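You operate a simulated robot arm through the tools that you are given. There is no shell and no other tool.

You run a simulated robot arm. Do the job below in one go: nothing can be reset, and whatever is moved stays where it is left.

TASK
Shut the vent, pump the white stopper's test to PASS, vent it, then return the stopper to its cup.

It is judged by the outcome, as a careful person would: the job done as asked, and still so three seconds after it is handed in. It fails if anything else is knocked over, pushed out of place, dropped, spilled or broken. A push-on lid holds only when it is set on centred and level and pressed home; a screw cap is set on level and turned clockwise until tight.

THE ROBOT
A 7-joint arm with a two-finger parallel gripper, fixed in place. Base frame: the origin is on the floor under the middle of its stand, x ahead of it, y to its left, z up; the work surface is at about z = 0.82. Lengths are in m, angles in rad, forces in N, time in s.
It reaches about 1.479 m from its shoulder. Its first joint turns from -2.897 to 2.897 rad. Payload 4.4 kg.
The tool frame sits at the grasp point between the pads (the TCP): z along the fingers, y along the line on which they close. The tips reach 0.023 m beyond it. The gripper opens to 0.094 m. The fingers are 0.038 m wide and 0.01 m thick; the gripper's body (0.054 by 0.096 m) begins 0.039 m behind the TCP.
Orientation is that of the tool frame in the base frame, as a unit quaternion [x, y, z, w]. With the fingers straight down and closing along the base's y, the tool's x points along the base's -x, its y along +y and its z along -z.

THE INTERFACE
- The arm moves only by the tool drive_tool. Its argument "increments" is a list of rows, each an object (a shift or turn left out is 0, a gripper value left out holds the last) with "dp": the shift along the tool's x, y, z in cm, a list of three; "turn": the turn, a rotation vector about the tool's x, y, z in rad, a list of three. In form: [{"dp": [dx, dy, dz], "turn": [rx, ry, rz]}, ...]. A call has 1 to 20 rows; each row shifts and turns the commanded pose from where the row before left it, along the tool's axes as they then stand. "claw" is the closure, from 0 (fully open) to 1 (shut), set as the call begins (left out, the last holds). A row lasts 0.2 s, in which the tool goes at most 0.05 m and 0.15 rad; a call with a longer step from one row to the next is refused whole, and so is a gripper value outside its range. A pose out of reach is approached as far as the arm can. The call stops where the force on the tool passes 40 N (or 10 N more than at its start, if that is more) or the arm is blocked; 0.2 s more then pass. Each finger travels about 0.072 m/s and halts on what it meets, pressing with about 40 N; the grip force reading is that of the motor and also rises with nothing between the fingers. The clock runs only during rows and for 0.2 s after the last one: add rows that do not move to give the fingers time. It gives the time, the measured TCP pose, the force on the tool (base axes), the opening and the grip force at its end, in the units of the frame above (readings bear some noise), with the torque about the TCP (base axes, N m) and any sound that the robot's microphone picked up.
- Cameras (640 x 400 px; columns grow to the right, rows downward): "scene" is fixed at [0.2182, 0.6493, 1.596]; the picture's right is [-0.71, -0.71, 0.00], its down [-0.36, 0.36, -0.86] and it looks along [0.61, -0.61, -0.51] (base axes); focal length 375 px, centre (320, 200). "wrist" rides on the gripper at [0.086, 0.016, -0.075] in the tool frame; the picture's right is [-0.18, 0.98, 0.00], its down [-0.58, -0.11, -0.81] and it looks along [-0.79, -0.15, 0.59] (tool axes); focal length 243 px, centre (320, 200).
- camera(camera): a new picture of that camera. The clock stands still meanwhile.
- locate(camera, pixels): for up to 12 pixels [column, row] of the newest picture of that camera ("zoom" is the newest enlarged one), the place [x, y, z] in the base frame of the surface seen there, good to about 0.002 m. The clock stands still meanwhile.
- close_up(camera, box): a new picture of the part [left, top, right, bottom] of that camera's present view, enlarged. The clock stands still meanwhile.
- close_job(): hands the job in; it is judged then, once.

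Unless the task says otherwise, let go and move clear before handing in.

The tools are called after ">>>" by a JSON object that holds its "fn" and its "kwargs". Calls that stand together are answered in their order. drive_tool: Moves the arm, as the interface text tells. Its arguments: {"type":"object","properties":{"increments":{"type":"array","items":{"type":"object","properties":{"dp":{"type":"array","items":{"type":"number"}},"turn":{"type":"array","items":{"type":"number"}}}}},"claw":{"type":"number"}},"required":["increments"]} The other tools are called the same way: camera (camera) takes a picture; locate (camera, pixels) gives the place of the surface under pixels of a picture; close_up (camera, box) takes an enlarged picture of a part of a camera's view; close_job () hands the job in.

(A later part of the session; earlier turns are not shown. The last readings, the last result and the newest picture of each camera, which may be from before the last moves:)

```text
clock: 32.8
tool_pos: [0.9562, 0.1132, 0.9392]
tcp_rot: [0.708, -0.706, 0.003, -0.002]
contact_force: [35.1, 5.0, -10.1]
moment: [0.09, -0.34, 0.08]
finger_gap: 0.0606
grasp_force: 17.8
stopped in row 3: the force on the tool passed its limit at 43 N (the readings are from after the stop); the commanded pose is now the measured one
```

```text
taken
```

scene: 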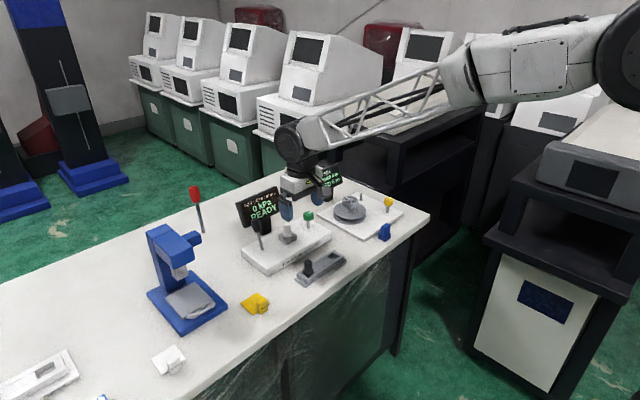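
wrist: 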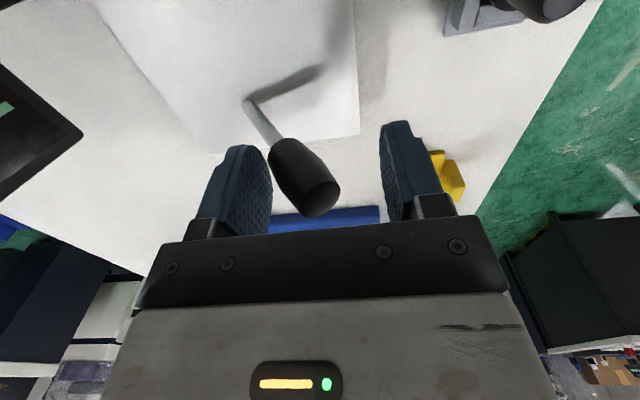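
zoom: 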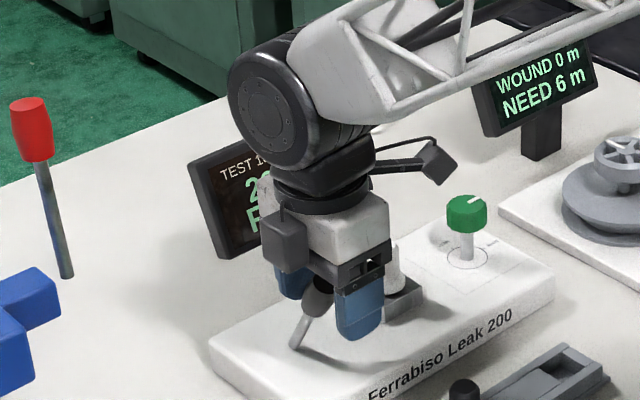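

The lever reached its stop (35 N) and the partly hidden display now starts with "2". I'll push the lever back toward +x and read the screen.

>>> {"fn": "drive_tool", "kwargs": {"increments": [{"dp": [0, -0.6, -0.1]}, {"dp": [0, -0.6, -0.1]}, {"dp": [0, -0.8, -0.1]}, {"dp": [0, -0.8, -0.1]}, {"dp": [0, -0.8, -0.1]}, {"dp": [0, -0.8, -0.1]}, {"dp": [0, -0.8, 0]}, {"dp": [0, -0.8, 0]}, {"dp": [0, -0.6, 0]}, {}], "claw": 0.52}}

>>> {"fn": "close_up", "kwargs": {"camera": "scene", "box": [200, 160, 340, 265]}}

>>> {"fn": "camera", "kwargs": {"camera": "wrist"}}

```text
clock: 35.0
tool_pos: [1.0207, 0.1141, 0.9453]
tcp_rot: [0.708, -0.707, 0.003, -0.002]
contact_force: [0.9, 0.3, 0.7]
moment: [0.01, 0.07, 0.01]
finger_gap: 0.0453
grasp_force: 0.3
```

```text
3.81 times, centred on (270, 212) of scene
```

zoom: 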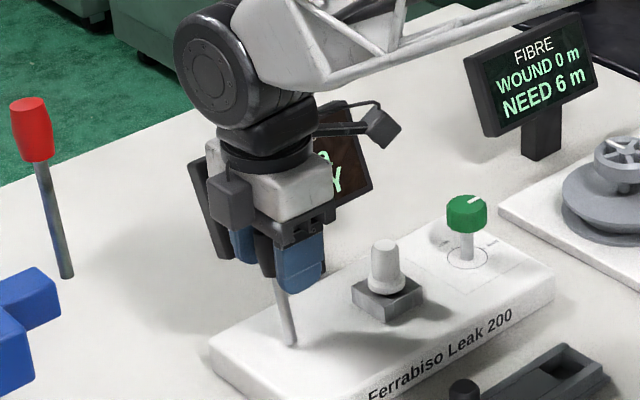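

```text
taken
```

wrist: 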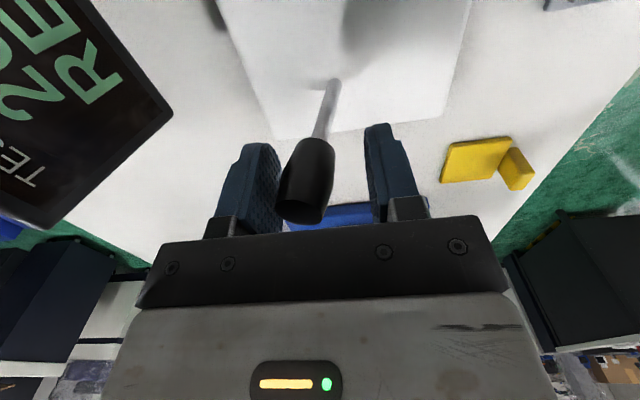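

The lever springs back by itself, resting on the +x pad. The wrist view shows the pressure starting with "2". I'll let it return fully and zoom in on the reading.

>>> {"fn": "drive_tool", "kwargs": {"increments": [{"dp": [0, -0.7, 0]}, {"dp": [0, -0.7, 0]}, {}]}}

>>> {"fn": "close_up", "kwargs": {"camera": "wrist", "box": [0, 0, 200, 230]}}

>>> {"fn": "close_up", "kwargs": {"camera": "scene", "box": [230, 180, 310, 240]}}

```text
clock: 35.8
tool_pos: [1.0359, 0.1142, 0.9457]
tcp_rot: [0.708, -0.707, 0.003, -0.003]
contact_force: [-0.2, -0.4, 0.3]
moment: [0.0, -0.02, -0.01]
finger_gap: 0.0455
grasp_force: 0.0
```

```text
1.74 times, centred on (100, 115) of wrist
```

zoom: 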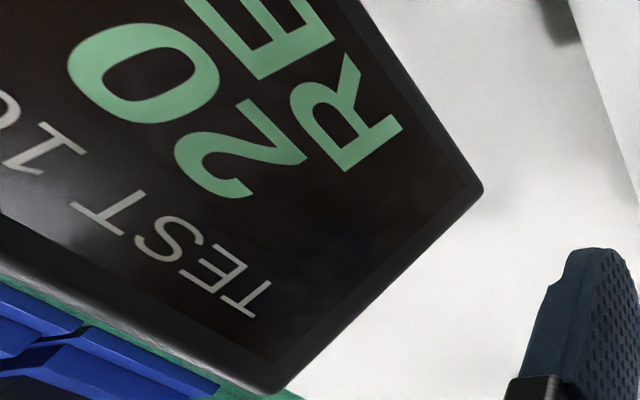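

```text
6.67 times, centred on (270, 210) of scene
```

zoom: 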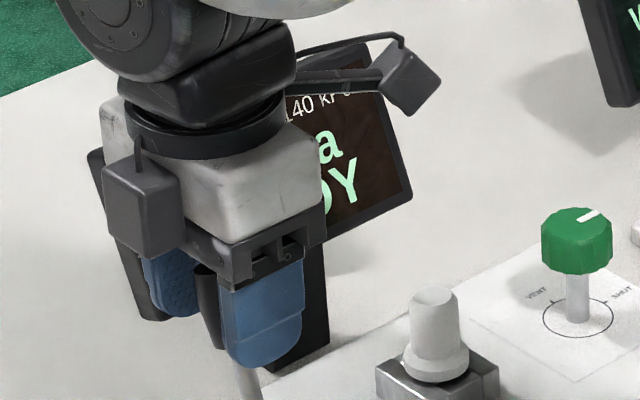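

The display reads 20 kPa and holds, so it's 20 kPa per full stroke and I want 120 (six strokes). I'll do the second stroke, down and back in one call, stopping just at the stop.

>>> {"fn": "drive_tool", "kwargs": {"increments": [{"dp": [0, 0.85, 0]}, {"dp": [0, 0.85, 0]}, {"dp": [0, 0.85, 0]}, {"dp": [0, 0.85, 0]}, {"dp": [0, 0.85, 0.12]}, {"dp": [0, 0.85, 0.12]}, {"dp": [0, 0.85, 0.12]}, {"dp": [0, 0.85, 0.12]}, {"dp": [0, 0.65, 0.12]}, {}, {"dp": [0, -0.65, -0.12]}, {"dp": [0, -0.85, -0.12]}, {"dp": [0, -0.85, -0.12]}, {"dp": [0, -0.85, -0.12]}, {"dp": [0, -0.85, -0.12]}, {"dp": [0, -0.85, 0]}, {"dp": [0, -0.85, 0]}, {"dp": [0, -0.85, 0]}, {"dp": [0, -0.85, 0]}, {}]}}

>>> {"fn": "close_up", "kwargs": {"camera": "wrist", "box": [0, 0, 200, 230]}}

```text
clock: 40.0
tool_pos: [1.0345, 0.1137, 0.9453]
tcp_rot: [0.708, -0.707, 0.002, -0.003]
contact_force: [0.0, 1.0, 0.4]
moment: [-0.01, 0.02, 0.01]
finger_gap: 0.0447
grasp_force: 0.0
```

```text
1.74 times, centred on (100, 115) of wrist
```

zoom: 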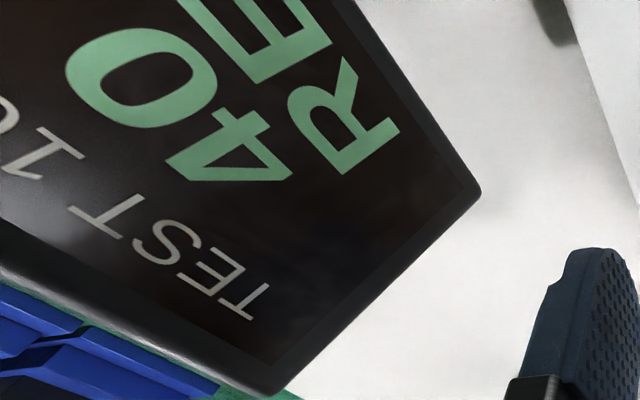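

The screen now reads 40 kPa, so each full stroke adds 20. I'll do the third stroke with the same motion.

>>> {"fn": "drive_tool", "kwargs": {"increments": [{"dp": [0, 0.85, 0]}, {"dp": [0, 0.85, 0]}, {"dp": [0, 0.85, 0]}, {"dp": [0, 0.85, 0]}, {"dp": [0, 0.85, 0.12]}, {"dp": [0, 0.85, 0.12]}, {"dp": [0, 0.85, 0.12]}, {"dp": [0, 0.85, 0.12]}, {"dp": [0, 0.65, 0.12]}, {}, {"dp": [0, -0.65, -0.12]}, {"dp": [0, -0.85, -0.12]}, {"dp": [0, -0.85, -0.12]}, {"dp": [0, -0.85, -0.12]}, {"dp": [0, -0.85, -0.12]}, {"dp": [0, -0.85, 0]}, {"dp": [0, -0.85, 0]}, {"dp": [0, -0.85, 0]}, {"dp": [0, -0.85, 0]}, {}]}}

>>> {"fn": "close_up", "kwargs": {"camera": "wrist", "box": [0, 0, 200, 230]}}

```text
clock: 44.2
tool_pos: [1.0348, 0.1143, 0.9456]
tcp_rot: [0.708, -0.706, 0.002, -0.003]
contact_force: [-0.3, 0.3, 0.5]
moment: [0.0, 0.01, -0.01]
finger_gap: 0.0451
grasp_force: 0.1
```

```text
1.74 times, centred on (100, 115) of wrist
```

zoom: 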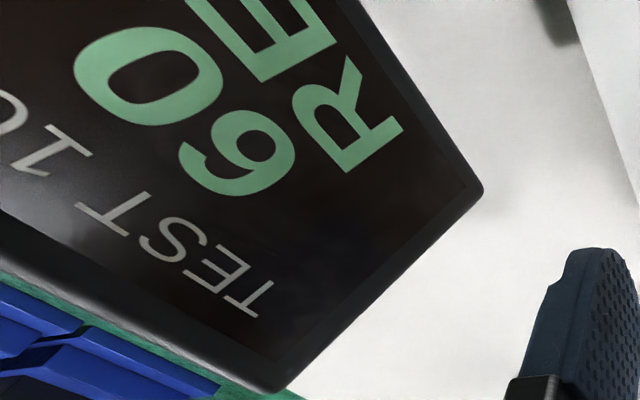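

The screen reads 60 kPa. I'll do the fourth stroke.

>>> {"fn": "drive_tool", "kwargs": {"increments": [{"dp": [0, 0.85, 0]}, {"dp": [0, 0.85, 0]}, {"dp": [0, 0.85, 0]}, {"dp": [0, 0.85, 0]}, {"dp": [0, 0.85, 0.12]}, {"dp": [0, 0.85, 0.12]}, {"dp": [0, 0.85, 0.12]}, {"dp": [0, 0.85, 0.12]}, {"dp": [0, 0.65, 0.12]}, {}, {"dp": [0, -0.65, -0.12]}, {"dp": [0, -0.85, -0.12]}, {"dp": [0, -0.85, -0.12]}, {"dp": [0, -0.85, -0.12]}, {"dp": [0, -0.85, -0.12]}, {"dp": [0, -0.85, 0]}, {"dp": [0, -0.85, 0]}, {"dp": [0, -0.85, 0]}, {"dp": [0, -0.85, 0]}, {}]}}

>>> {"fn": "close_up", "kwargs": {"camera": "wrist", "box": [0, 0, 200, 230]}}

```text
clock: 48.4
tool_pos: [1.0333, 0.1134, 0.946]
tcp_rot: [0.708, -0.707, 0.002, -0.003]
contact_force: [0.2, -0.5, 1.3]
moment: [0.02, -0.02, 0.03]
finger_gap: 0.0452
grasp_force: 0.1
```

```text
1.74 times, centred on (100, 115) of wrist
```

zoom: 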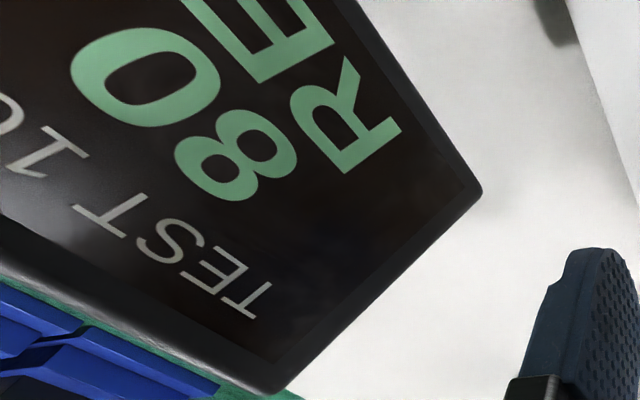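

The screen reads 80 kPa. I'll do the fifth stroke.

>>> {"fn": "drive_tool", "kwargs": {"increments": [{"dp": [0, 0.85, 0]}, {"dp": [0, 0.85, 0]}, {"dp": [0, 0.85, 0]}, {"dp": [0, 0.85, 0]}, {"dp": [0, 0.85, 0.12]}, {"dp": [0, 0.85, 0.12]}, {"dp": [0, 0.85, 0.12]}, {"dp": [0, 0.85, 0.12]}, {"dp": [0, 0.65, 0.12]}, {}, {"dp": [0, -0.65, -0.12]}, {"dp": [0, -0.85, -0.12]}, {"dp": [0, -0.85, -0.12]}, {"dp": [0, -0.85, -0.12]}, {"dp": [0, -0.85, -0.12]}, {"dp": [0, -0.85, 0]}, {"dp": [0, -0.85, 0]}, {"dp": [0, -0.85, 0]}, {"dp": [0, -0.85, 0]}, {}]}}

>>> {"fn": "camera", "kwargs": {"camera": "wrist"}}

>>> {"fn": "close_up", "kwargs": {"camera": "scene", "box": [230, 180, 310, 240]}}

```text
clock: 52.6
tool_pos: [1.0347, 0.1128, 0.9441]
tcp_rot: [0.708, -0.707, 0.002, -0.003]
contact_force: [-0.2, 0.2, -0.6]
moment: [0.03, 0.01, 0.01]
finger_gap: 0.045
grasp_force: 0.1
```

```text
taken
```

wrist: 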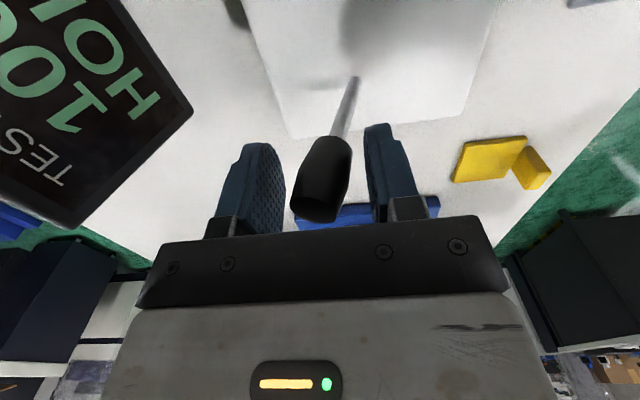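

```text
6.67 times, centred on (270, 210) of scene
```

zoom: 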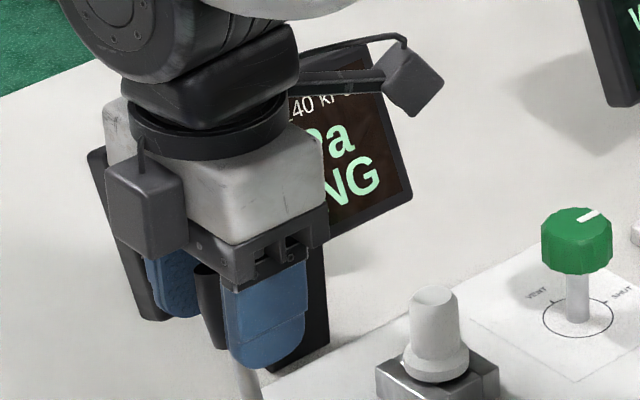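

The display says 100 kPa, HOLDING. I'll rise clear of the lever without touching it and let the hold time run.

>>> {"fn": "drive_tool", "kwargs": {"increments": [{"dp": [0, 0, -2]}, {"dp": [0, 0, -3]}, {"dp": [0, 0, -4]}, {"dp": [0, 0, -4]}, {}]}}

>>> {"fn": "camera", "kwargs": {"camera": "scene"}}

>>> {"fn": "close_up", "kwargs": {"camera": "scene", "box": [220, 170, 320, 250]}}

```text
clock: 53.8
tool_pos: [1.0338, 0.1132, 1.0753]
tcp_rot: [0.708, -0.707, 0.003, -0.003]
contact_force: [0.7, -0.1, -0.1]
moment: [-0.03, -0.01, -0.03]
finger_gap: 0.0452
grasp_force: 0.1
```

```text
taken
```

scene: 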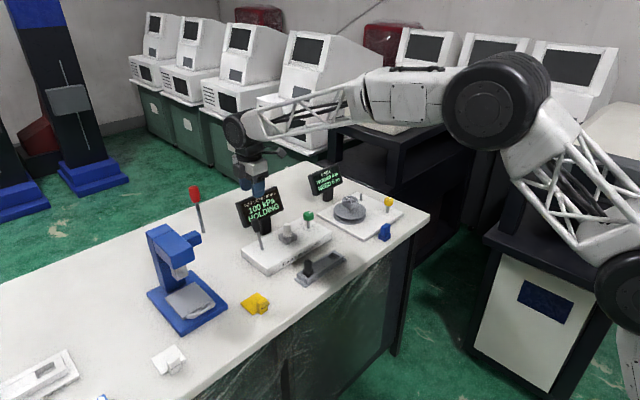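

```text
5.00 times, centred on (270, 210) of scene
```

zoom: 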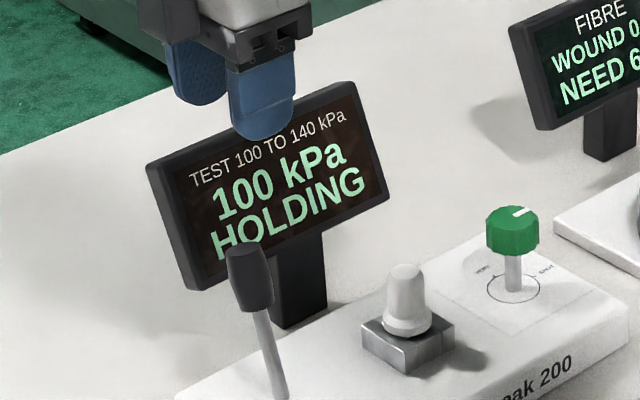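

Still HOLDING at 100 kPa. While it times out, I'll remove the small 0.0085 rad tilt and rotate the gripper back toward 0° well above everything.

>>> {"fn": "drive_tool", "kwargs": {"increments": [{"turn": [-0.0085, 0, 0]}, {"turn": [0, 0, 0.131]}, {"turn": [0, 0, 0.131]}, {"turn": [0, 0, 0.131]}, {"turn": [0, 0, 0.131]}, {"turn": [0, 0, 0.131]}, {"turn": [0, 0, 0.131]}, {"turn": [0, 0, 0.131]}, {"turn": [0, 0, 0.131]}, {"turn": [0, 0, 0.131]}, {"turn": [0, 0, 0.131]}, {"turn": [0, 0, 0.131]}, {"turn": [0, 0, 0.131]}, {}], "claw": 0}}

>>> {"fn": "close_up", "kwargs": {"camera": "scene", "box": [220, 170, 320, 250]}}

```text
clock: 56.8
tool_pos: [1.0333, 0.1136, 1.0743]
tcp_rot: [0.001, 1.0, 0.0, 0.0]
contact_force: [0.1, 0.1, 0.0]
moment: [0.05, -0.02, -0.01]
finger_gap: 0.094
grasp_force: 0.1
```

```text
5.00 times, centred on (270, 210) of scene
```

zoom: 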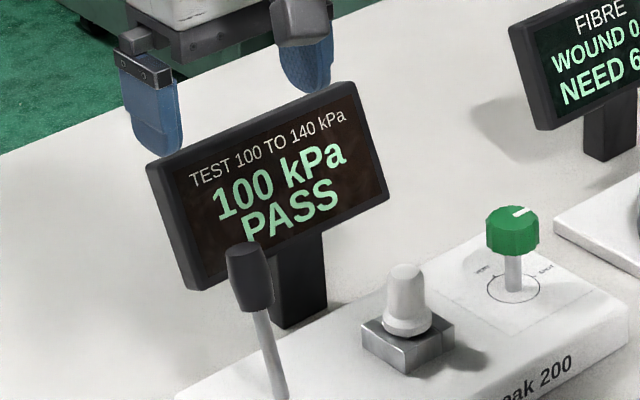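

The display shows 100 kPa, PASS. Next I'll go over the knob, centred at (0.9997, -0.0753) from the earlier force readings, and descend with the pads closing along y.

>>> {"fn": "drive_tool", "kwargs": {"increments": [{"dp": [0.56, -3.15, 0]}, {"dp": [0.56, -3.15, 0]}, {"dp": [0.56, -3.15, 0]}, {"dp": [0.56, -3.15, 0]}, {"dp": [0.56, -3.15, 0]}, {"dp": [0.56, -3.14, 0]}, {}, {}], "claw": 0}}

>>> {"fn": "camera", "kwargs": {"camera": "wrist"}}

```text
clock: 58.6
tool_pos: [1.0009, -0.0751, 1.073]
tcp_rot: [-0.001, 1.0, 0.001, -0.001]
contact_force: [0.4, -0.2, -0.1]
moment: [0.0, 0.05, -0.04]
finger_gap: 0.094
grasp_force: 0.1
```

```text
taken
```

wrist: 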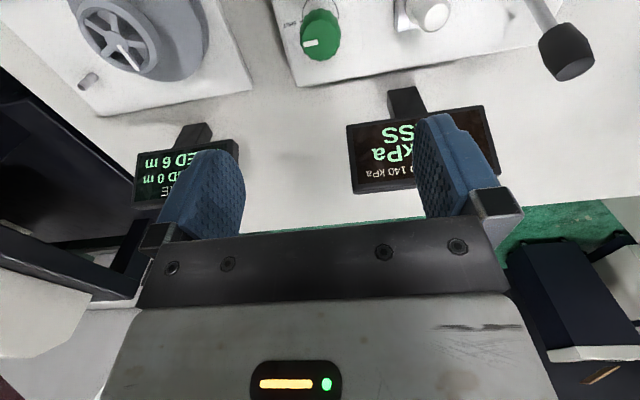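

The mark points left in the wrist view, i.e. -y, at SHUT. I'll quickly verify the knob centre, then descend.

>>> {"fn": "close_up", "kwargs": {"camera": "wrist", "box": [280, 0, 360, 70]}}

>>> {"fn": "locate", "kwargs": {"camera": "wrist", "pixels": [[321, 42], [304, 42], [338, 42], [321, 30], [321, 54], [317, 41], [306, 43]]}}

>>> {"fn": "drive_tool", "kwargs": {"increments": [{"dp": [0.1, 0, 3]}, {"dp": [0, 0, 3]}, {"dp": [0, 0, 3]}, {"dp": [0, 0, 3]}, {"dp": [0, 0, 2]}, {}], "claw": 0}}

```text
5.71 times, centred on (320, 35) of wrist
```

zoom: 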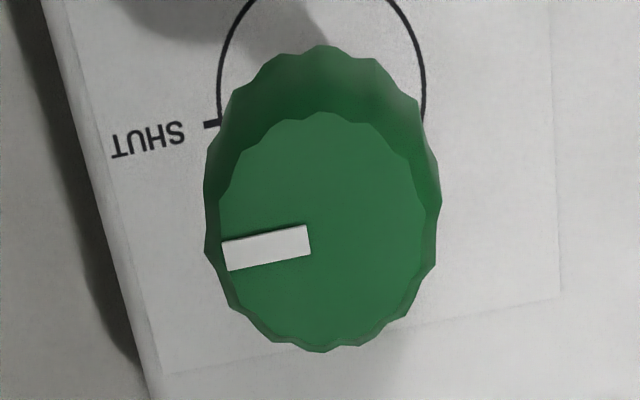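

```text
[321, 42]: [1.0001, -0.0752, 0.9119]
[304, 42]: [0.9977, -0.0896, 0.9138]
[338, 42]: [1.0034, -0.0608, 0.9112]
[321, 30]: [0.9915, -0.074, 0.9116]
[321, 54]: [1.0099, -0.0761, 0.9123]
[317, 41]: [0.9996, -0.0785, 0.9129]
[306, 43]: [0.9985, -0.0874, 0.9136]
```

```text
clock: 60.0
tool_pos: [1.0003, -0.0752, 0.9354]
tcp_rot: [0.0, 1.0, 0.0, 0.0]
contact_force: [0.1, 0.0, 0.5]
moment: [0.0, 0.02, -0.02]
finger_gap: 0.094
grasp_force: 0.1
```

The centre is confirmed at about (1.000, -0.0752). I'll go down the last 3 cm and close.

>>> {"fn": "drive_tool", "kwargs": {"increments": [{"dp": [0, 0, 1.6]}, {"dp": [0, 0, 1.4]}, {}], "claw": 0}}

>>> {"fn": "drive_tool", "kwargs": {"increments": [{}, {}, {}, {}], "claw": 0.64}}

```text
clock: 60.8
tool_pos: [0.9987, -0.075, 0.9054]
tcp_rot: [0.0, 1.0, 0.0, -0.001]
contact_force: [-0.2, -0.1, -0.6]
moment: [0.0, -0.03, -0.01]
finger_gap: 0.0942
grasp_force: 0.1
```

```text
clock: 61.8
tool_pos: [0.9999, -0.0759, 0.9047]
tcp_rot: [-0.001, 1.0, 0.0, 0.0]
contact_force: [0.4, -4.1, 0.4]
moment: [-0.14, -0.1, 0.01]
finger_gap: 0.0348
grasp_force: 44.7
```

The grip is well centred (lateral force only 4 N). I'll turn counter-clockwise, tool -z, toward VENT.

>>> {"fn": "drive_tool", "kwargs": {"increments": [{"turn": [0, 0, -0.08]}, {"turn": [0, 0, -0.08]}, {"turn": [0, 0, -0.08]}, {"turn": [0, 0, -0.08]}, {"turn": [0, 0, -0.08]}, {}]}}

```text
clock: 63.4
tool_pos: [0.9994, -0.0748, 0.9064]
tcp_rot: [-0.2, 0.98, -0.001, -0.001]
contact_force: [11.0, -1.5, -5.8]
moment: [-0.34, -0.5, -0.01]
finger_gap: 0.0349
grasp_force: 44.8
stopped in row 6: the force on the tool passed its limit at 41 N (the readings are from after the stop); the commanded pose is now the measured one
```

It's at -23° after a brief spike, with an 11 N residual in +x. I'll ease that way and continue.

>>> {"fn": "drive_tool", "kwargs": {"increments": [{"dp": [-0.03, -0.01, 0], "turn": [0, 0, -0.05]}, {"turn": [0, 0, -0.06]}, {"turn": [0, 0, -0.06]}, {"turn": [0, 0, -0.06]}, {}]}}

```text
clock: 64.6
tool_pos: [1.0002, -0.0756, 0.9053]
tcp_rot: [-0.309, 0.951, 0.0, -0.002]
contact_force: [-9.9, -16.6, -6.4]
moment: [0.0, -0.66, -0.01]
finger_gap: 0.0352
grasp_force: 45.2
```

At -36°, the force is (-10, -17). I'll ease that way and keep turning.

>>> {"fn": "drive_tool", "kwargs": {"increments": [{"dp": [0.05, -0.02, 0], "turn": [0, 0, -0.05]}, {"turn": [0, 0, -0.06]}, {"turn": [0, 0, -0.06]}, {"turn": [0, 0, -0.06]}, {}]}}

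```text
clock: 65.8
tool_pos: [0.9992, -0.0751, 0.9054]
tcp_rot: [-0.417, 0.909, 0.0, 0.0]
contact_force: [20.5, -16.6, -14.4]
moment: [-0.3, -0.21, 0.0]
finger_gap: 0.0349
grasp_force: 45.3
```

At -49°, the force is (20, -17), again along the closing line. I'll shift tool -y slightly, continue, and check the screen.

>>> {"fn": "drive_tool", "kwargs": {"increments": [{"dp": [0, -0.05, 0], "turn": [0, 0, -0.04]}, {"turn": [0, 0, -0.06]}, {"turn": [0, 0, -0.06]}, {"turn": [0, 0, -0.06]}, {}]}}

>>> {"fn": "close_up", "kwargs": {"camera": "scene", "box": [220, 170, 340, 260]}}

```text
clock: 67.0
tool_pos: [0.9996, -0.0752, 0.9053]
tcp_rot: [-0.515, 0.857, 0.0, -0.001]
contact_force: [23.7, -4.2, -11.3]
moment: [-0.04, -0.37, -0.03]
finger_gap: 0.035
grasp_force: 45.4
```

```text
4.44 times, centred on (280, 215) of scene
```

zoom: 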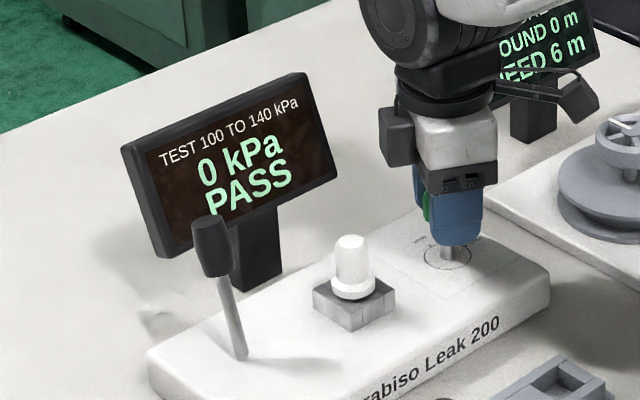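

The pressure has dropped to 0 kPa with PASS still shown. I'll finish the turn so the knob sits fully at VENT.

>>> {"fn": "drive_tool", "kwargs": {"increments": [{"dp": [-0.02, -0.05, 0], "turn": [0, 0, -0.04]}, {"turn": [0, 0, -0.06]}, {"turn": [0, 0, -0.06]}, {"turn": [0, 0, -0.06]}, {}]}}

```text
clock: 68.2
tool_pos: [0.9998, -0.0771, 0.9048]
tcp_rot: [-0.606, 0.795, 0.0, -0.001]
contact_force: [-13.9, 3.2, 2.4]
moment: [-0.74, 0.51, 0.0]
finger_gap: 0.0351
grasp_force: 44.8
```

At -75° now. Another 0.27 rad to go.

>>> {"fn": "drive_tool", "kwargs": {"increments": [{"dp": [0.01, 0.03, 0], "turn": [0, 0, -0.05]}, {"turn": [0, 0, -0.06]}, {"turn": [0, 0, -0.06]}, {"turn": [0, 0, -0.06]}, {"turn": [0, 0, -0.04]}, {}]}}

```text
clock: 69.6
tool_pos: [1.0005, -0.0755, 0.9063]
tcp_rot: [0.707, -0.707, -0.001, 0.0]
contact_force: [-11.6, 0.7, -7.5]
moment: [0.29, -0.6, 0.0]
finger_gap: 0.0349
grasp_force: 44.5
```

The full 90° is done. I'll release, rise, and inspect the knob and screen.

>>> {"fn": "drive_tool", "kwargs": {"increments": [{}, {}, {}, {"dp": [0, 0, -2]}, {"dp": [0, 0, -3]}, {"dp": [0, 0, -4]}, {"dp": [0, 0, -4]}, {"dp": [0, 0, -3]}, {}], "claw": 0}}

>>> {"fn": "close_up", "kwargs": {"camera": "scene", "box": [220, 170, 340, 260]}}

>>> {"fn": "camera", "kwargs": {"camera": "wrist"}}

```text
clock: 71.6
tool_pos: [0.9994, -0.0764, 1.0672]
tcp_rot: [-0.707, 0.707, 0.0, 0.001]
contact_force: [-0.5, 0.2, 0.2]
moment: [0.02, 0.0, -0.02]
finger_gap: 0.0936
grasp_force: 0.1
```

```text
4.44 times, centred on (280, 215) of scene
```

zoom: 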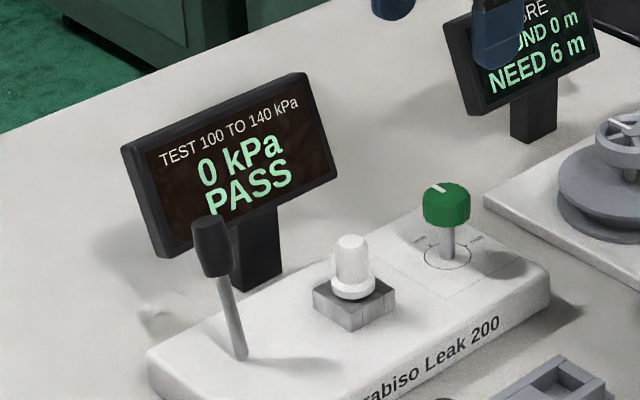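

```text
taken
```

wrist: 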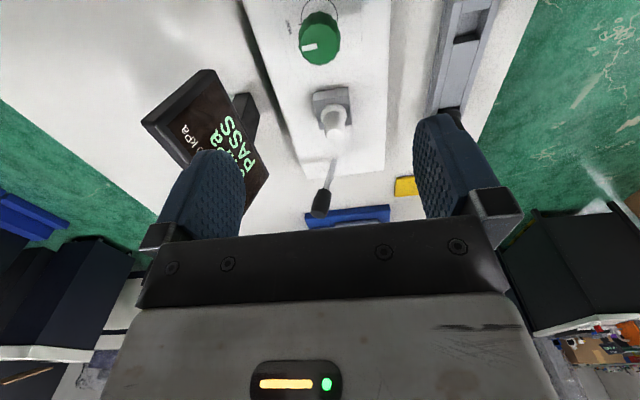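

The knob is back at VENT and the screen shows 0 kPa PASS. Next I'll rotate to 0° and look closely at the tray's empty pocket with the wrist camera.

>>> {"fn": "drive_tool", "kwargs": {"increments": [{"turn": [0, 0, 0.131]}, {"turn": [0, 0, 0.131]}, {"turn": [0, 0, 0.131]}, {"turn": [0, 0, 0.131]}, {"turn": [0, 0, 0.131]}, {"turn": [0, 0, 0.131]}, {"turn": [0, 0, 0.131]}, {"turn": [0, 0, 0.131]}, {"turn": [0, 0, 0.131]}, {"turn": [0, 0, 0.131]}, {"turn": [0, 0, 0.131]}, {"turn": [0, 0, 0.13]}, {"dp": [3.8, 0.8, 0]}, {"dp": [3.8, 0.8, 0]}, {"dp": [3.8, 0.8, 0.5]}, {"dp": [3.8, 0.8, 1]}, {"dp": [3.8, 0.8, 1]}, {}], "claw": 0}}

>>> {"fn": "camera", "kwargs": {"camera": "wrist"}}

```text
clock: 75.4
tool_pos: [0.8088, -0.0368, 1.0416]
tcp_rot: [0.001, 1.0, -0.001, 0.0]
contact_force: [-0.5, 0.2, 0.5]
moment: [0.0, 0.0, 0.01]
finger_gap: 0.0941
grasp_force: 0.1
```

```text
taken
```

wrist: 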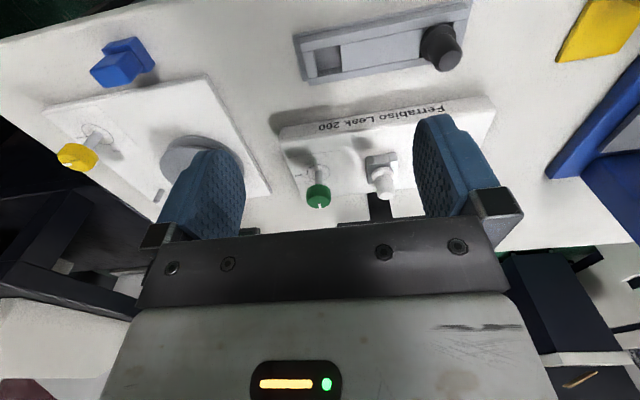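

>>> {"fn": "close_up", "kwargs": {"camera": "wrist", "box": [285, 0, 475, 100]}}

>>> {"fn": "locate", "kwargs": {"camera": "wrist", "pixels": [[326, 60], [315, 52], [340, 47], [319, 74], [344, 68], [313, 48], [338, 43], [316, 75], [346, 69], [303, 60], [470, 65], [300, 32]]}}

```text
3.37 times, centred on (380, 50) of wrist
```

zoom: 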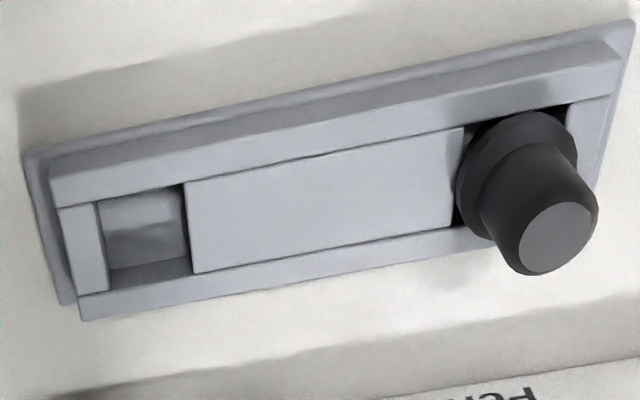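

```text
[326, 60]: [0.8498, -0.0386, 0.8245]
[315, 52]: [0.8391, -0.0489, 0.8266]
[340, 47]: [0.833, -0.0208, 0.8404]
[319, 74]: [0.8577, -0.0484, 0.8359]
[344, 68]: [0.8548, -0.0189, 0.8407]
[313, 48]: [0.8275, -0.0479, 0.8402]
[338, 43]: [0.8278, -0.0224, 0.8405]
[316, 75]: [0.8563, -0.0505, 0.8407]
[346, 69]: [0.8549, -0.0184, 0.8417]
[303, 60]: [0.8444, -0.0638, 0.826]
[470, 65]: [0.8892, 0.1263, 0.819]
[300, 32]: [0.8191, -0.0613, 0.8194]
```

The pocket's rim shows in the zoom at about (97,200), (183,183), (190,273) and (107,290). I'll locate points just outside its edges.

>>> {"fn": "locate", "kwargs": {"camera": "zoom", "pixels": [[95, 245], [138, 186], [194, 228], [150, 286], [103, 245], [140, 195], [150, 268], [181, 225], [145, 235], [545, 240], [570, 105], [460, 225]]}}

>>> {"fn": "close_up", "kwargs": {"camera": "wrist", "box": [295, 30, 355, 90]}}

```text
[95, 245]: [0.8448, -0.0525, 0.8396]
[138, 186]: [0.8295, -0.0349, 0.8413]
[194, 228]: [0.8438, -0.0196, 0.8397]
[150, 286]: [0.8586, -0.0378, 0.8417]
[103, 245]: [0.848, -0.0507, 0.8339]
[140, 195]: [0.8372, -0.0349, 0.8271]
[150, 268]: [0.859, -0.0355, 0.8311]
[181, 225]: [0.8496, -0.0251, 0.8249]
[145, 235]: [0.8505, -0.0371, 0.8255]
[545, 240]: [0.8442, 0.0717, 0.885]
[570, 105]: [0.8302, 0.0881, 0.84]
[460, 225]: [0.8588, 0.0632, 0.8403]
```

```text
6.67 times, centred on (325, 60) of wrist
```

zoom: 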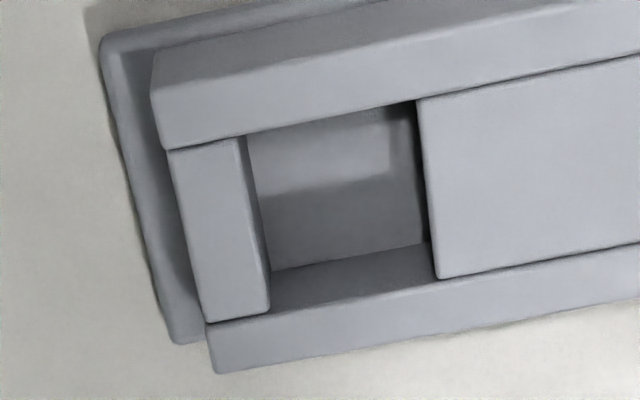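

The pocket spans about x 0.831–0.8575 and y -0.051 to -0.0205, so its centre is about (0.844, -0.036), with the rim at 0.841 and the floor at 0.825. The black stopper's top at 0.885 gives the seated height. Next I'll go above the white stopper.

>>> {"fn": "drive_tool", "kwargs": {"increments": [{"dp": [-3.2, 0.93, -0.3]}, {"dp": [-3.2, 0.93, -0.3]}, {"dp": [-3.2, 0.93, 0]}, {"dp": [-3.2, 0.93, 0]}, {"dp": [-3.2, 0.93, 0]}, {"dp": [-2.97, 0.91, 0]}, {}, {}], "claw": 0.3}}

>>> {"fn": "camera", "kwargs": {"camera": "wrist"}}

>>> {"fn": "close_up", "kwargs": {"camera": "wrist", "box": [270, 0, 370, 90]}}

>>> {"fn": "close_up", "kwargs": {"camera": "scene", "box": [270, 210, 310, 245]}}

```text
clock: 77.2
tool_pos: [0.9999, 0.0176, 1.0473]
tcp_rot: [0.001, 1.0, 0.0, -0.001]
contact_force: [-0.3, 0.2, 0.3]
moment: [0.04, 0.0, 0.01]
finger_gap: 0.0657
grasp_force: 0.0
```

```text
taken
```

wrist: 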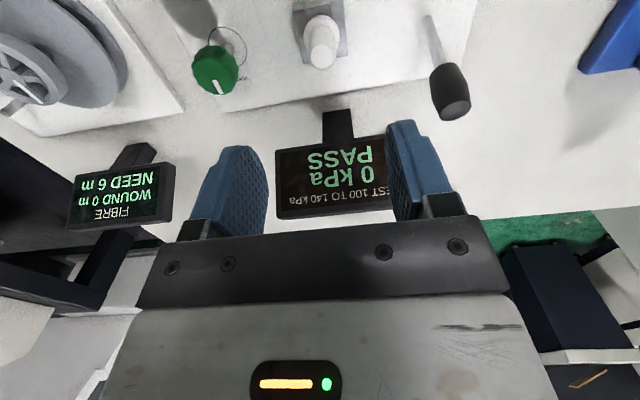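

```text
4.44 times, centred on (320, 45) of wrist
```

zoom: 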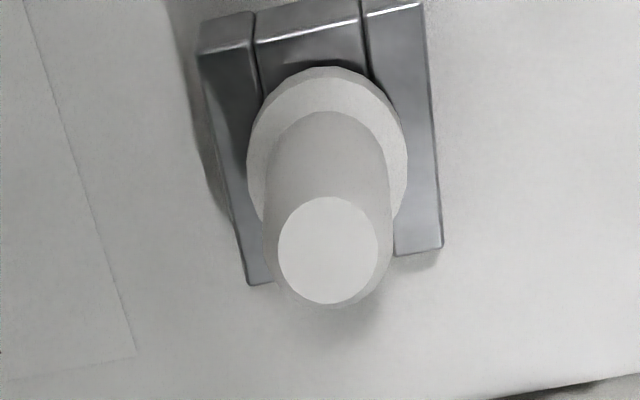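

```text
11.43 times, centred on (290, 228) of scene
```

zoom: 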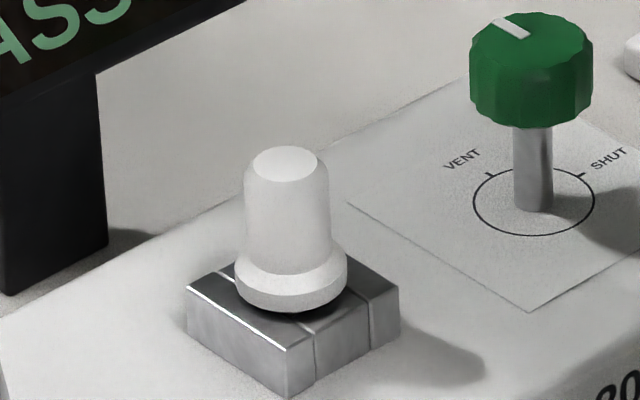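

The body is about 24 mm wide, with a flange of about 31 mm that rests on the rim. I'll locate the stopper's top centre once more.

>>> {"fn": "locate", "kwargs": {"camera": "wrist", "pixels": [[322, 56], [312, 56], [332, 56], [322, 46], [322, 66], [303, 35], [336, 35], [320, 16], [300, 0], [360, 53]]}}

>>> {"fn": "locate", "kwargs": {"camera": "zoom", "pixels": [[286, 160], [262, 160], [310, 160], [290, 300], [238, 275], [345, 275], [288, 345], [190, 290], [398, 295], [290, 270]]}}

```text
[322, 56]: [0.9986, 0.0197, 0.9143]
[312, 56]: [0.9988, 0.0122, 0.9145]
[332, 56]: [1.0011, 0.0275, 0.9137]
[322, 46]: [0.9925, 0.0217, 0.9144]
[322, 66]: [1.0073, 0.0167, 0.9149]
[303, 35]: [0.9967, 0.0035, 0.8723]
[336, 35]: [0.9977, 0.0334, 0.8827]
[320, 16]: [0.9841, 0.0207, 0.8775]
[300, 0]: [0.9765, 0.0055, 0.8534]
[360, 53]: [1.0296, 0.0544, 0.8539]
```

```text
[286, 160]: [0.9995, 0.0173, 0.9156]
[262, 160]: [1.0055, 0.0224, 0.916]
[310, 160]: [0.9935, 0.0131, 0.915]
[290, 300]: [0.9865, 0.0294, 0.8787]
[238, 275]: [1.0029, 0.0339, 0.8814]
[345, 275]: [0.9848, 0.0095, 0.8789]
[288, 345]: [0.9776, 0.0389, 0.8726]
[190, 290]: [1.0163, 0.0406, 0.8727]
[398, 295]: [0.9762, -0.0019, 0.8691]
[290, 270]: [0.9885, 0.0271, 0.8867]
```

The stopper's top centre is about (0.9995, 0.019), and the straight body starts near z 0.888. I'll descend to TCP z≈0.912 so the tips stay above the flange.

>>> {"fn": "drive_tool", "kwargs": {"increments": [{"dp": [0, 0.1, 3]}, {"dp": [0, 0, 3]}, {"dp": [0, 0, 3]}, {"dp": [0, 0, 2.5]}, {"dp": [0, 0, 2]}, {}, {}], "claw": 0.3}}

>>> {"fn": "camera", "kwargs": {"camera": "wrist"}}

>>> {"fn": "close_up", "kwargs": {"camera": "scene", "box": [250, 180, 330, 250]}}

```text
clock: 78.8
tool_pos: [1.0005, 0.0193, 0.9127]
tcp_rot: [0.001, 1.0, 0.0, 0.0]
contact_force: [0.9, 0.0, 0.0]
moment: [0.01, -0.03, 0.01]
finger_gap: 0.0659
grasp_force: 0.1
```

```text
taken
```

wrist: 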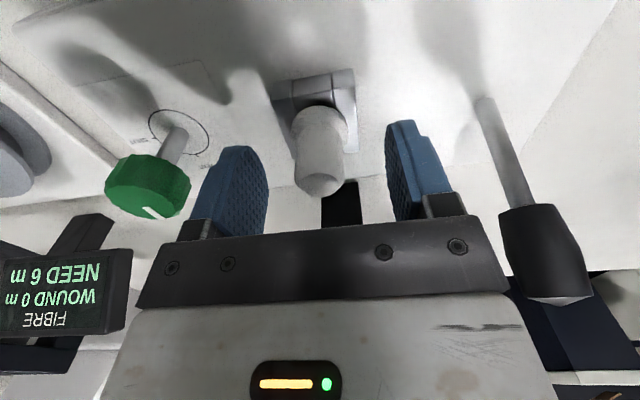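

```text
5.71 times, centred on (290, 215) of scene
```

zoom: 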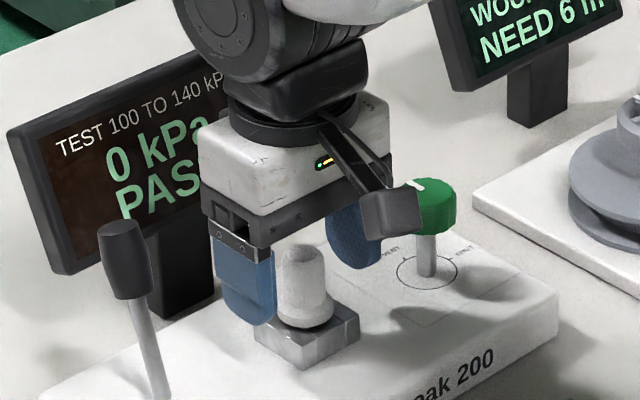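

The stopper stands between the pads. I'll close on it.

>>> {"fn": "drive_tool", "kwargs": {"increments": [{}, {}, {}], "claw": 0.8}}

```text
clock: 79.6
tool_pos: [1.001, 0.0187, 0.9125]
tcp_rot: [0.001, 1.0, 0.001, 0.0]
contact_force: [0.3, -0.8, -0.8]
moment: [0.0, 0.0, 0.0]
finger_gap: 0.0225
grasp_force: 40.4
```

The grip is firm at 0.0225 with no side load. I'll lift slowly, straight up.

>>> {"fn": "drive_tool", "kwargs": {"increments": [{"dp": [0, 0, -0.4]}, {"dp": [0, 0, -0.5]}, {"dp": [0, 0, -0.6]}, {"dp": [0, 0, -0.8]}, {"dp": [0, 0, -1.0]}, {}]}}

>>> {"fn": "close_up", "kwargs": {"camera": "scene", "box": [250, 180, 330, 250]}}

>>> {"fn": "camera", "kwargs": {"camera": "wrist"}}

```text
clock: 81.0
tool_pos: [0.9998, 0.0203, 0.9459]
tcp_rot: [0.001, 1.0, 0.0, -0.001]
contact_force: [-0.8, -0.6, -0.5]
moment: [0.0, -0.01, 0.0]
finger_gap: 0.0225
grasp_force: 40.1
```

```text
5.71 times, centred on (290, 215) of scene
```

zoom: 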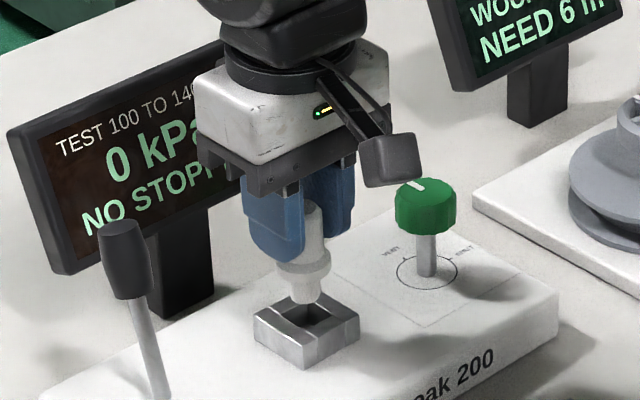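

```text
taken
```

wrist: 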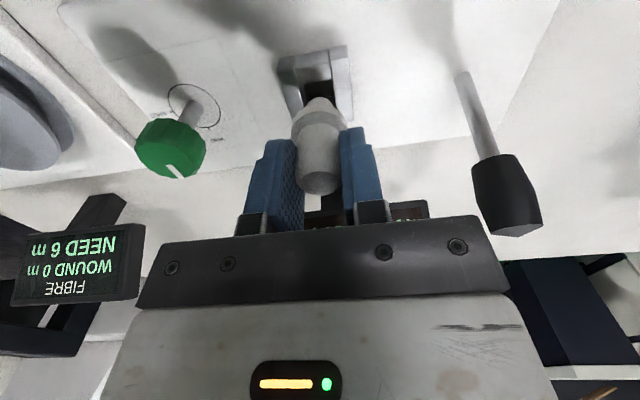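

The stopper is out cleanly and the screen shows "NO STOPP…". Its plug is narrower than the pocket. I'll rise and carry it above the empty pocket at (0.844, -0.036).

>>> {"fn": "drive_tool", "kwargs": {"increments": [{"dp": [0, 0, -2.0]}, {"dp": [0, 0, -2.5]}, {"dp": [0, 0, -1.0]}, {"dp": [2.6, -0.93, 0]}, {"dp": [2.6, -0.93, 0]}, {"dp": [2.6, -0.93, 0]}, {"dp": [2.6, -0.93, 0]}, {"dp": [2.6, -0.93, 0]}, {"dp": [2.6, -0.9, 0]}, {}, {}]}}

>>> {"fn": "camera", "kwargs": {"camera": "wrist"}}

>>> {"fn": "close_up", "kwargs": {"camera": "scene", "box": [270, 180, 390, 290]}}

```text
clock: 83.4
tool_pos: [0.8443, -0.0363, 1.0026]
tcp_rot: [0.001, 1.0, 0.0, 0.0]
contact_force: [0.0, 1.0, 0.5]
moment: [-0.03, -0.01, 0.03]
finger_gap: 0.0224
grasp_force: 40.2
```

```text
taken
```

wrist: 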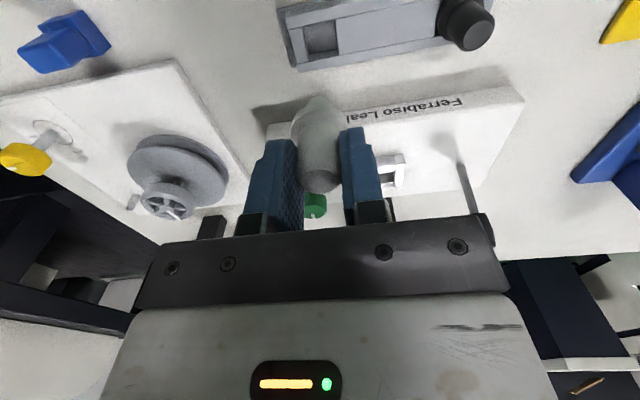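

```text
3.64 times, centred on (330, 235) of scene
```

zoom: 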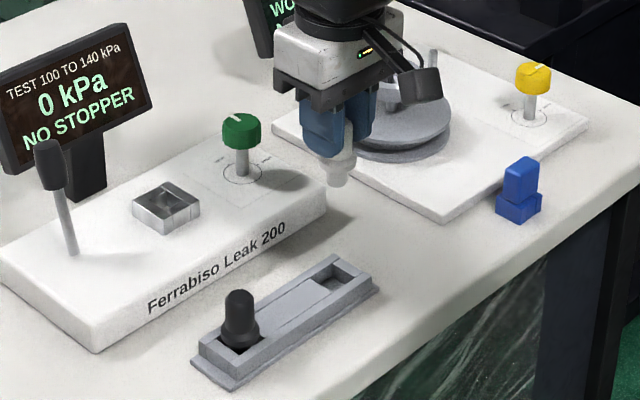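

The stopper is over the pocket area. I'll check the stopper's position in the grip and the pocket rim from this closer view.

>>> {"fn": "close_up", "kwargs": {"camera": "wrist", "box": [270, 0, 370, 90]}}

>>> {"fn": "locate", "kwargs": {"camera": "zoom", "pixels": [[242, 170], [325, 90], [415, 150], [335, 250], [260, 120], [400, 90], [270, 250], [410, 215], [330, 150]]}}

>>> {"fn": "locate", "kwargs": {"camera": "wrist", "pixels": [[318, 100], [296, 120], [342, 118], [319, 150], [320, 182], [318, 110], [310, 130], [330, 130]]}}

>>> {"fn": "close_up", "kwargs": {"camera": "scene", "box": [315, 195, 345, 225]}}

>>> {"fn": "locate", "kwargs": {"camera": "scene", "pixels": [[334, 226], [328, 222], [338, 222], [335, 231]]}}

```text
4.44 times, centred on (320, 45) of wrist
```

zoom: 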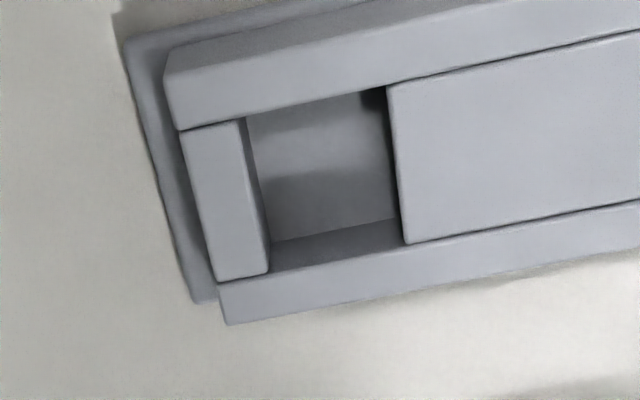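

```text
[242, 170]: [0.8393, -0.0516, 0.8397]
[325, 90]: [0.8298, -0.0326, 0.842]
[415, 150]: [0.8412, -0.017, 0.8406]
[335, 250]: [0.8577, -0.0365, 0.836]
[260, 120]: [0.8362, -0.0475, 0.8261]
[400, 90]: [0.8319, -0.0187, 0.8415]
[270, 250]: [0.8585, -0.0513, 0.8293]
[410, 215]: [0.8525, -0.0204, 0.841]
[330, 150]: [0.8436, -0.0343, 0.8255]
```

```text
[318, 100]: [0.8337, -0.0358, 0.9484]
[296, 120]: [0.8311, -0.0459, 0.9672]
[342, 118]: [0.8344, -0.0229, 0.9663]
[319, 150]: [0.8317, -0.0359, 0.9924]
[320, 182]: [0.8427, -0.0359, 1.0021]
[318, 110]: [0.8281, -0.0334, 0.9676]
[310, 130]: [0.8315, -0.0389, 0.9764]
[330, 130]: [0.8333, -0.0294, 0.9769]
```

```text
13.33 times, centred on (330, 210) of scene
```

zoom: 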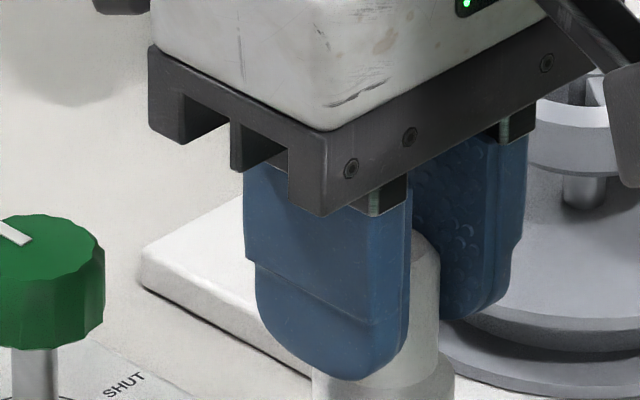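

```text
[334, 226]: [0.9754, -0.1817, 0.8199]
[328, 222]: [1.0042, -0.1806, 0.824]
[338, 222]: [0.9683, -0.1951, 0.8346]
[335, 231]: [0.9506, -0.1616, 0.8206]
```

The stopper's axis (about 0.8435, -0.0355) is lined up within 1 mm of the pocket centre (0.8445, -0.0355). I'll descend most of the way, then check before seating.

>>> {"fn": "drive_tool", "kwargs": {"increments": [{"dp": [-0.08, 0, 2.5]}, {"dp": [0, 0, 3]}, {"dp": [0, 0, 2]}, {"dp": [0, 0, 1.5]}, {"dp": [0, 0, 1.0]}, {"dp": [0, 0, 0.7]}, {}, {}]}}

>>> {"fn": "camera", "kwargs": {"camera": "wrist"}}

>>> {"fn": "close_up", "kwargs": {"camera": "scene", "box": [295, 220, 365, 280]}}

```text
clock: 85.2
tool_pos: [0.844, -0.0337, 0.894]
tcp_rot: [0.001, 1.0, 0.0, 0.0]
contact_force: [-0.3, -0.1, -0.4]
moment: [0.03, 0.01, 0.01]
finger_gap: 0.0224
grasp_force: 40.4
```

```text
taken
```

wrist: 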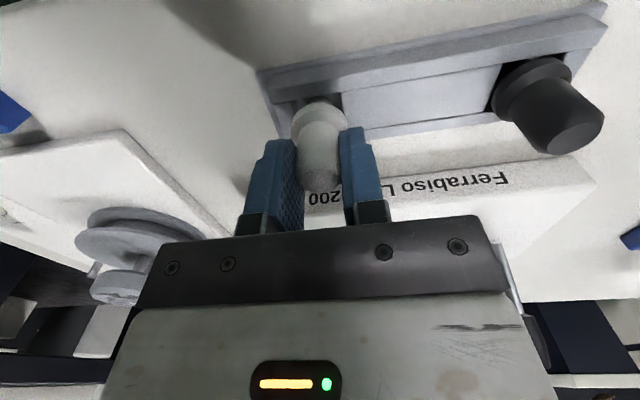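

```text
6.67 times, centred on (330, 250) of scene
```

zoom: 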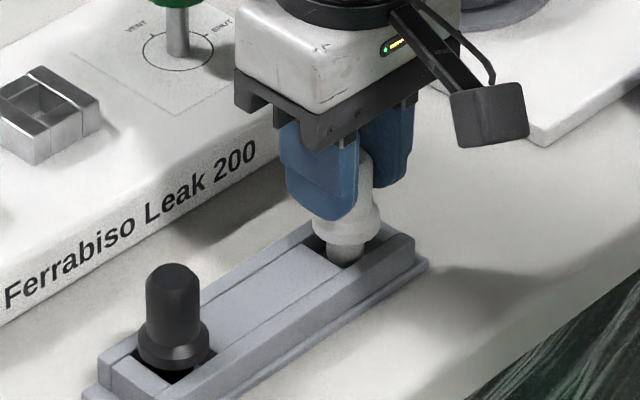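

The plug is entering the pocket centred, with no contact force. I'll lower slowly to seat it.

>>> {"fn": "drive_tool", "kwargs": {"increments": [{"dp": [0, 0, 0.2]}, {"dp": [0, 0, 0.2]}, {"dp": [0, 0, 0.2]}, {"dp": [0, 0, 0.2]}, {}]}}

>>> {"fn": "close_up", "kwargs": {"camera": "scene", "box": [295, 220, 365, 280]}}

>>> {"fn": "close_up", "kwargs": {"camera": "wrist", "box": [240, 30, 420, 220]}}

```text
clock: 86.4
tool_pos: [0.8451, -0.0349, 0.8852]
tcp_rot: [0.0, 1.0, 0.0, 0.0]
contact_force: [-0.1, -0.9, 8.3]
moment: [-0.13, 0.01, -0.02]
finger_gap: 0.0225
grasp_force: 40.0
```

```text
6.67 times, centred on (330, 250) of scene
```

zoom: 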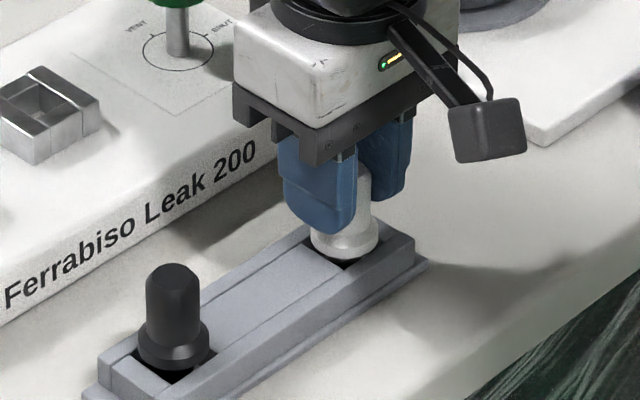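

```text
2.11 times, centred on (330, 125) of wrist
```

zoom: 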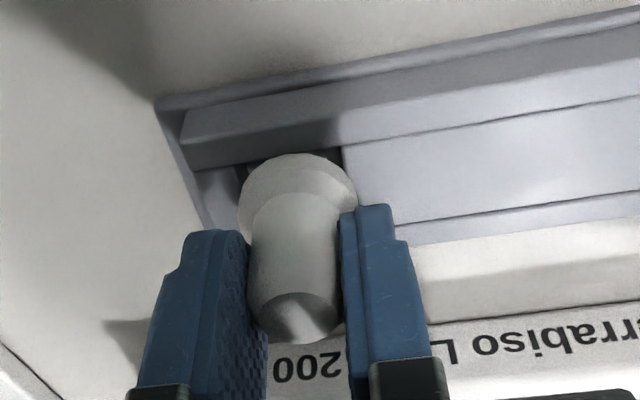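

Contact of 8 N at TCP z 0.885 matches the expected seating height, and the flange is on the rim. I'll release and rise straight up.

>>> {"fn": "drive_tool", "kwargs": {"increments": [{}, {}, {}, {}], "claw": 0.35}}

>>> {"fn": "drive_tool", "kwargs": {"increments": [{"dp": [0, 0, -1.0]}, {"dp": [0, 0, -2.0]}, {"dp": [0, 0, -3.0]}, {"dp": [0, 0, -4.0]}, {"dp": [0, 0, -4.0]}, {"dp": [3, 0, -2]}, {"dp": [4, 0, 0]}, {"dp": [4, 0, 0]}, {}]}}

>>> {"fn": "camera", "kwargs": {"camera": "scene"}}

>>> {"fn": "close_up", "kwargs": {"camera": "scene", "box": [220, 180, 370, 290]}}

>>> {"fn": "camera", "kwargs": {"camera": "wrist"}}

```text
clock: 87.4
tool_pos: [0.8443, -0.0342, 0.8855]
tcp_rot: [0.001, 1.0, 0.0, 0.001]
contact_force: [0.7, 0.8, 0.1]
moment: [-0.01, 0.03, -0.02]
finger_gap: 0.0613
grasp_force: 0.0
```

```text
clock: 89.4
tool_pos: [0.7307, -0.0351, 1.0454]
tcp_rot: [0.0, 1.0, 0.0, 0.0]
contact_force: [0.3, 0.2, 0.3]
moment: [-0.01, 0.0, 0.02]
finger_gap: 0.0609
grasp_force: 0.0
```

```text
taken
```

scene: 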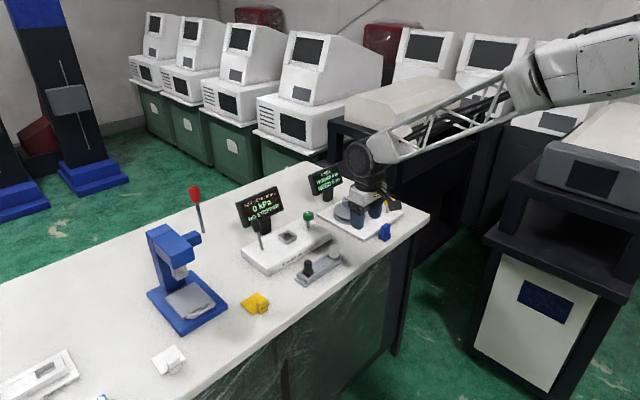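

```text
3.64 times, centred on (295, 235) of scene
```

zoom: 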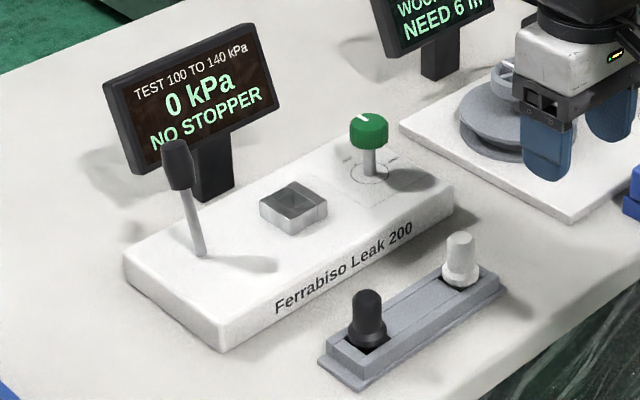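

```text
taken
```

wrist: 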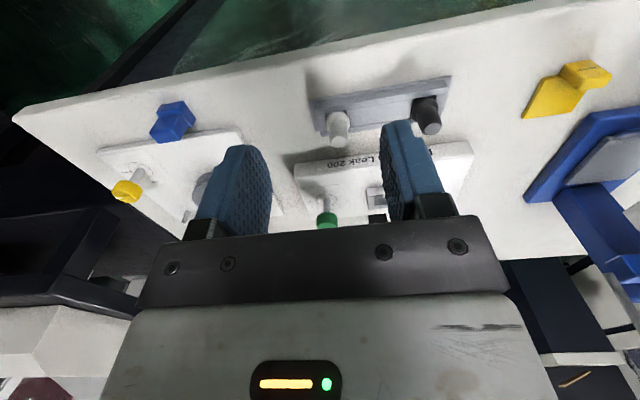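

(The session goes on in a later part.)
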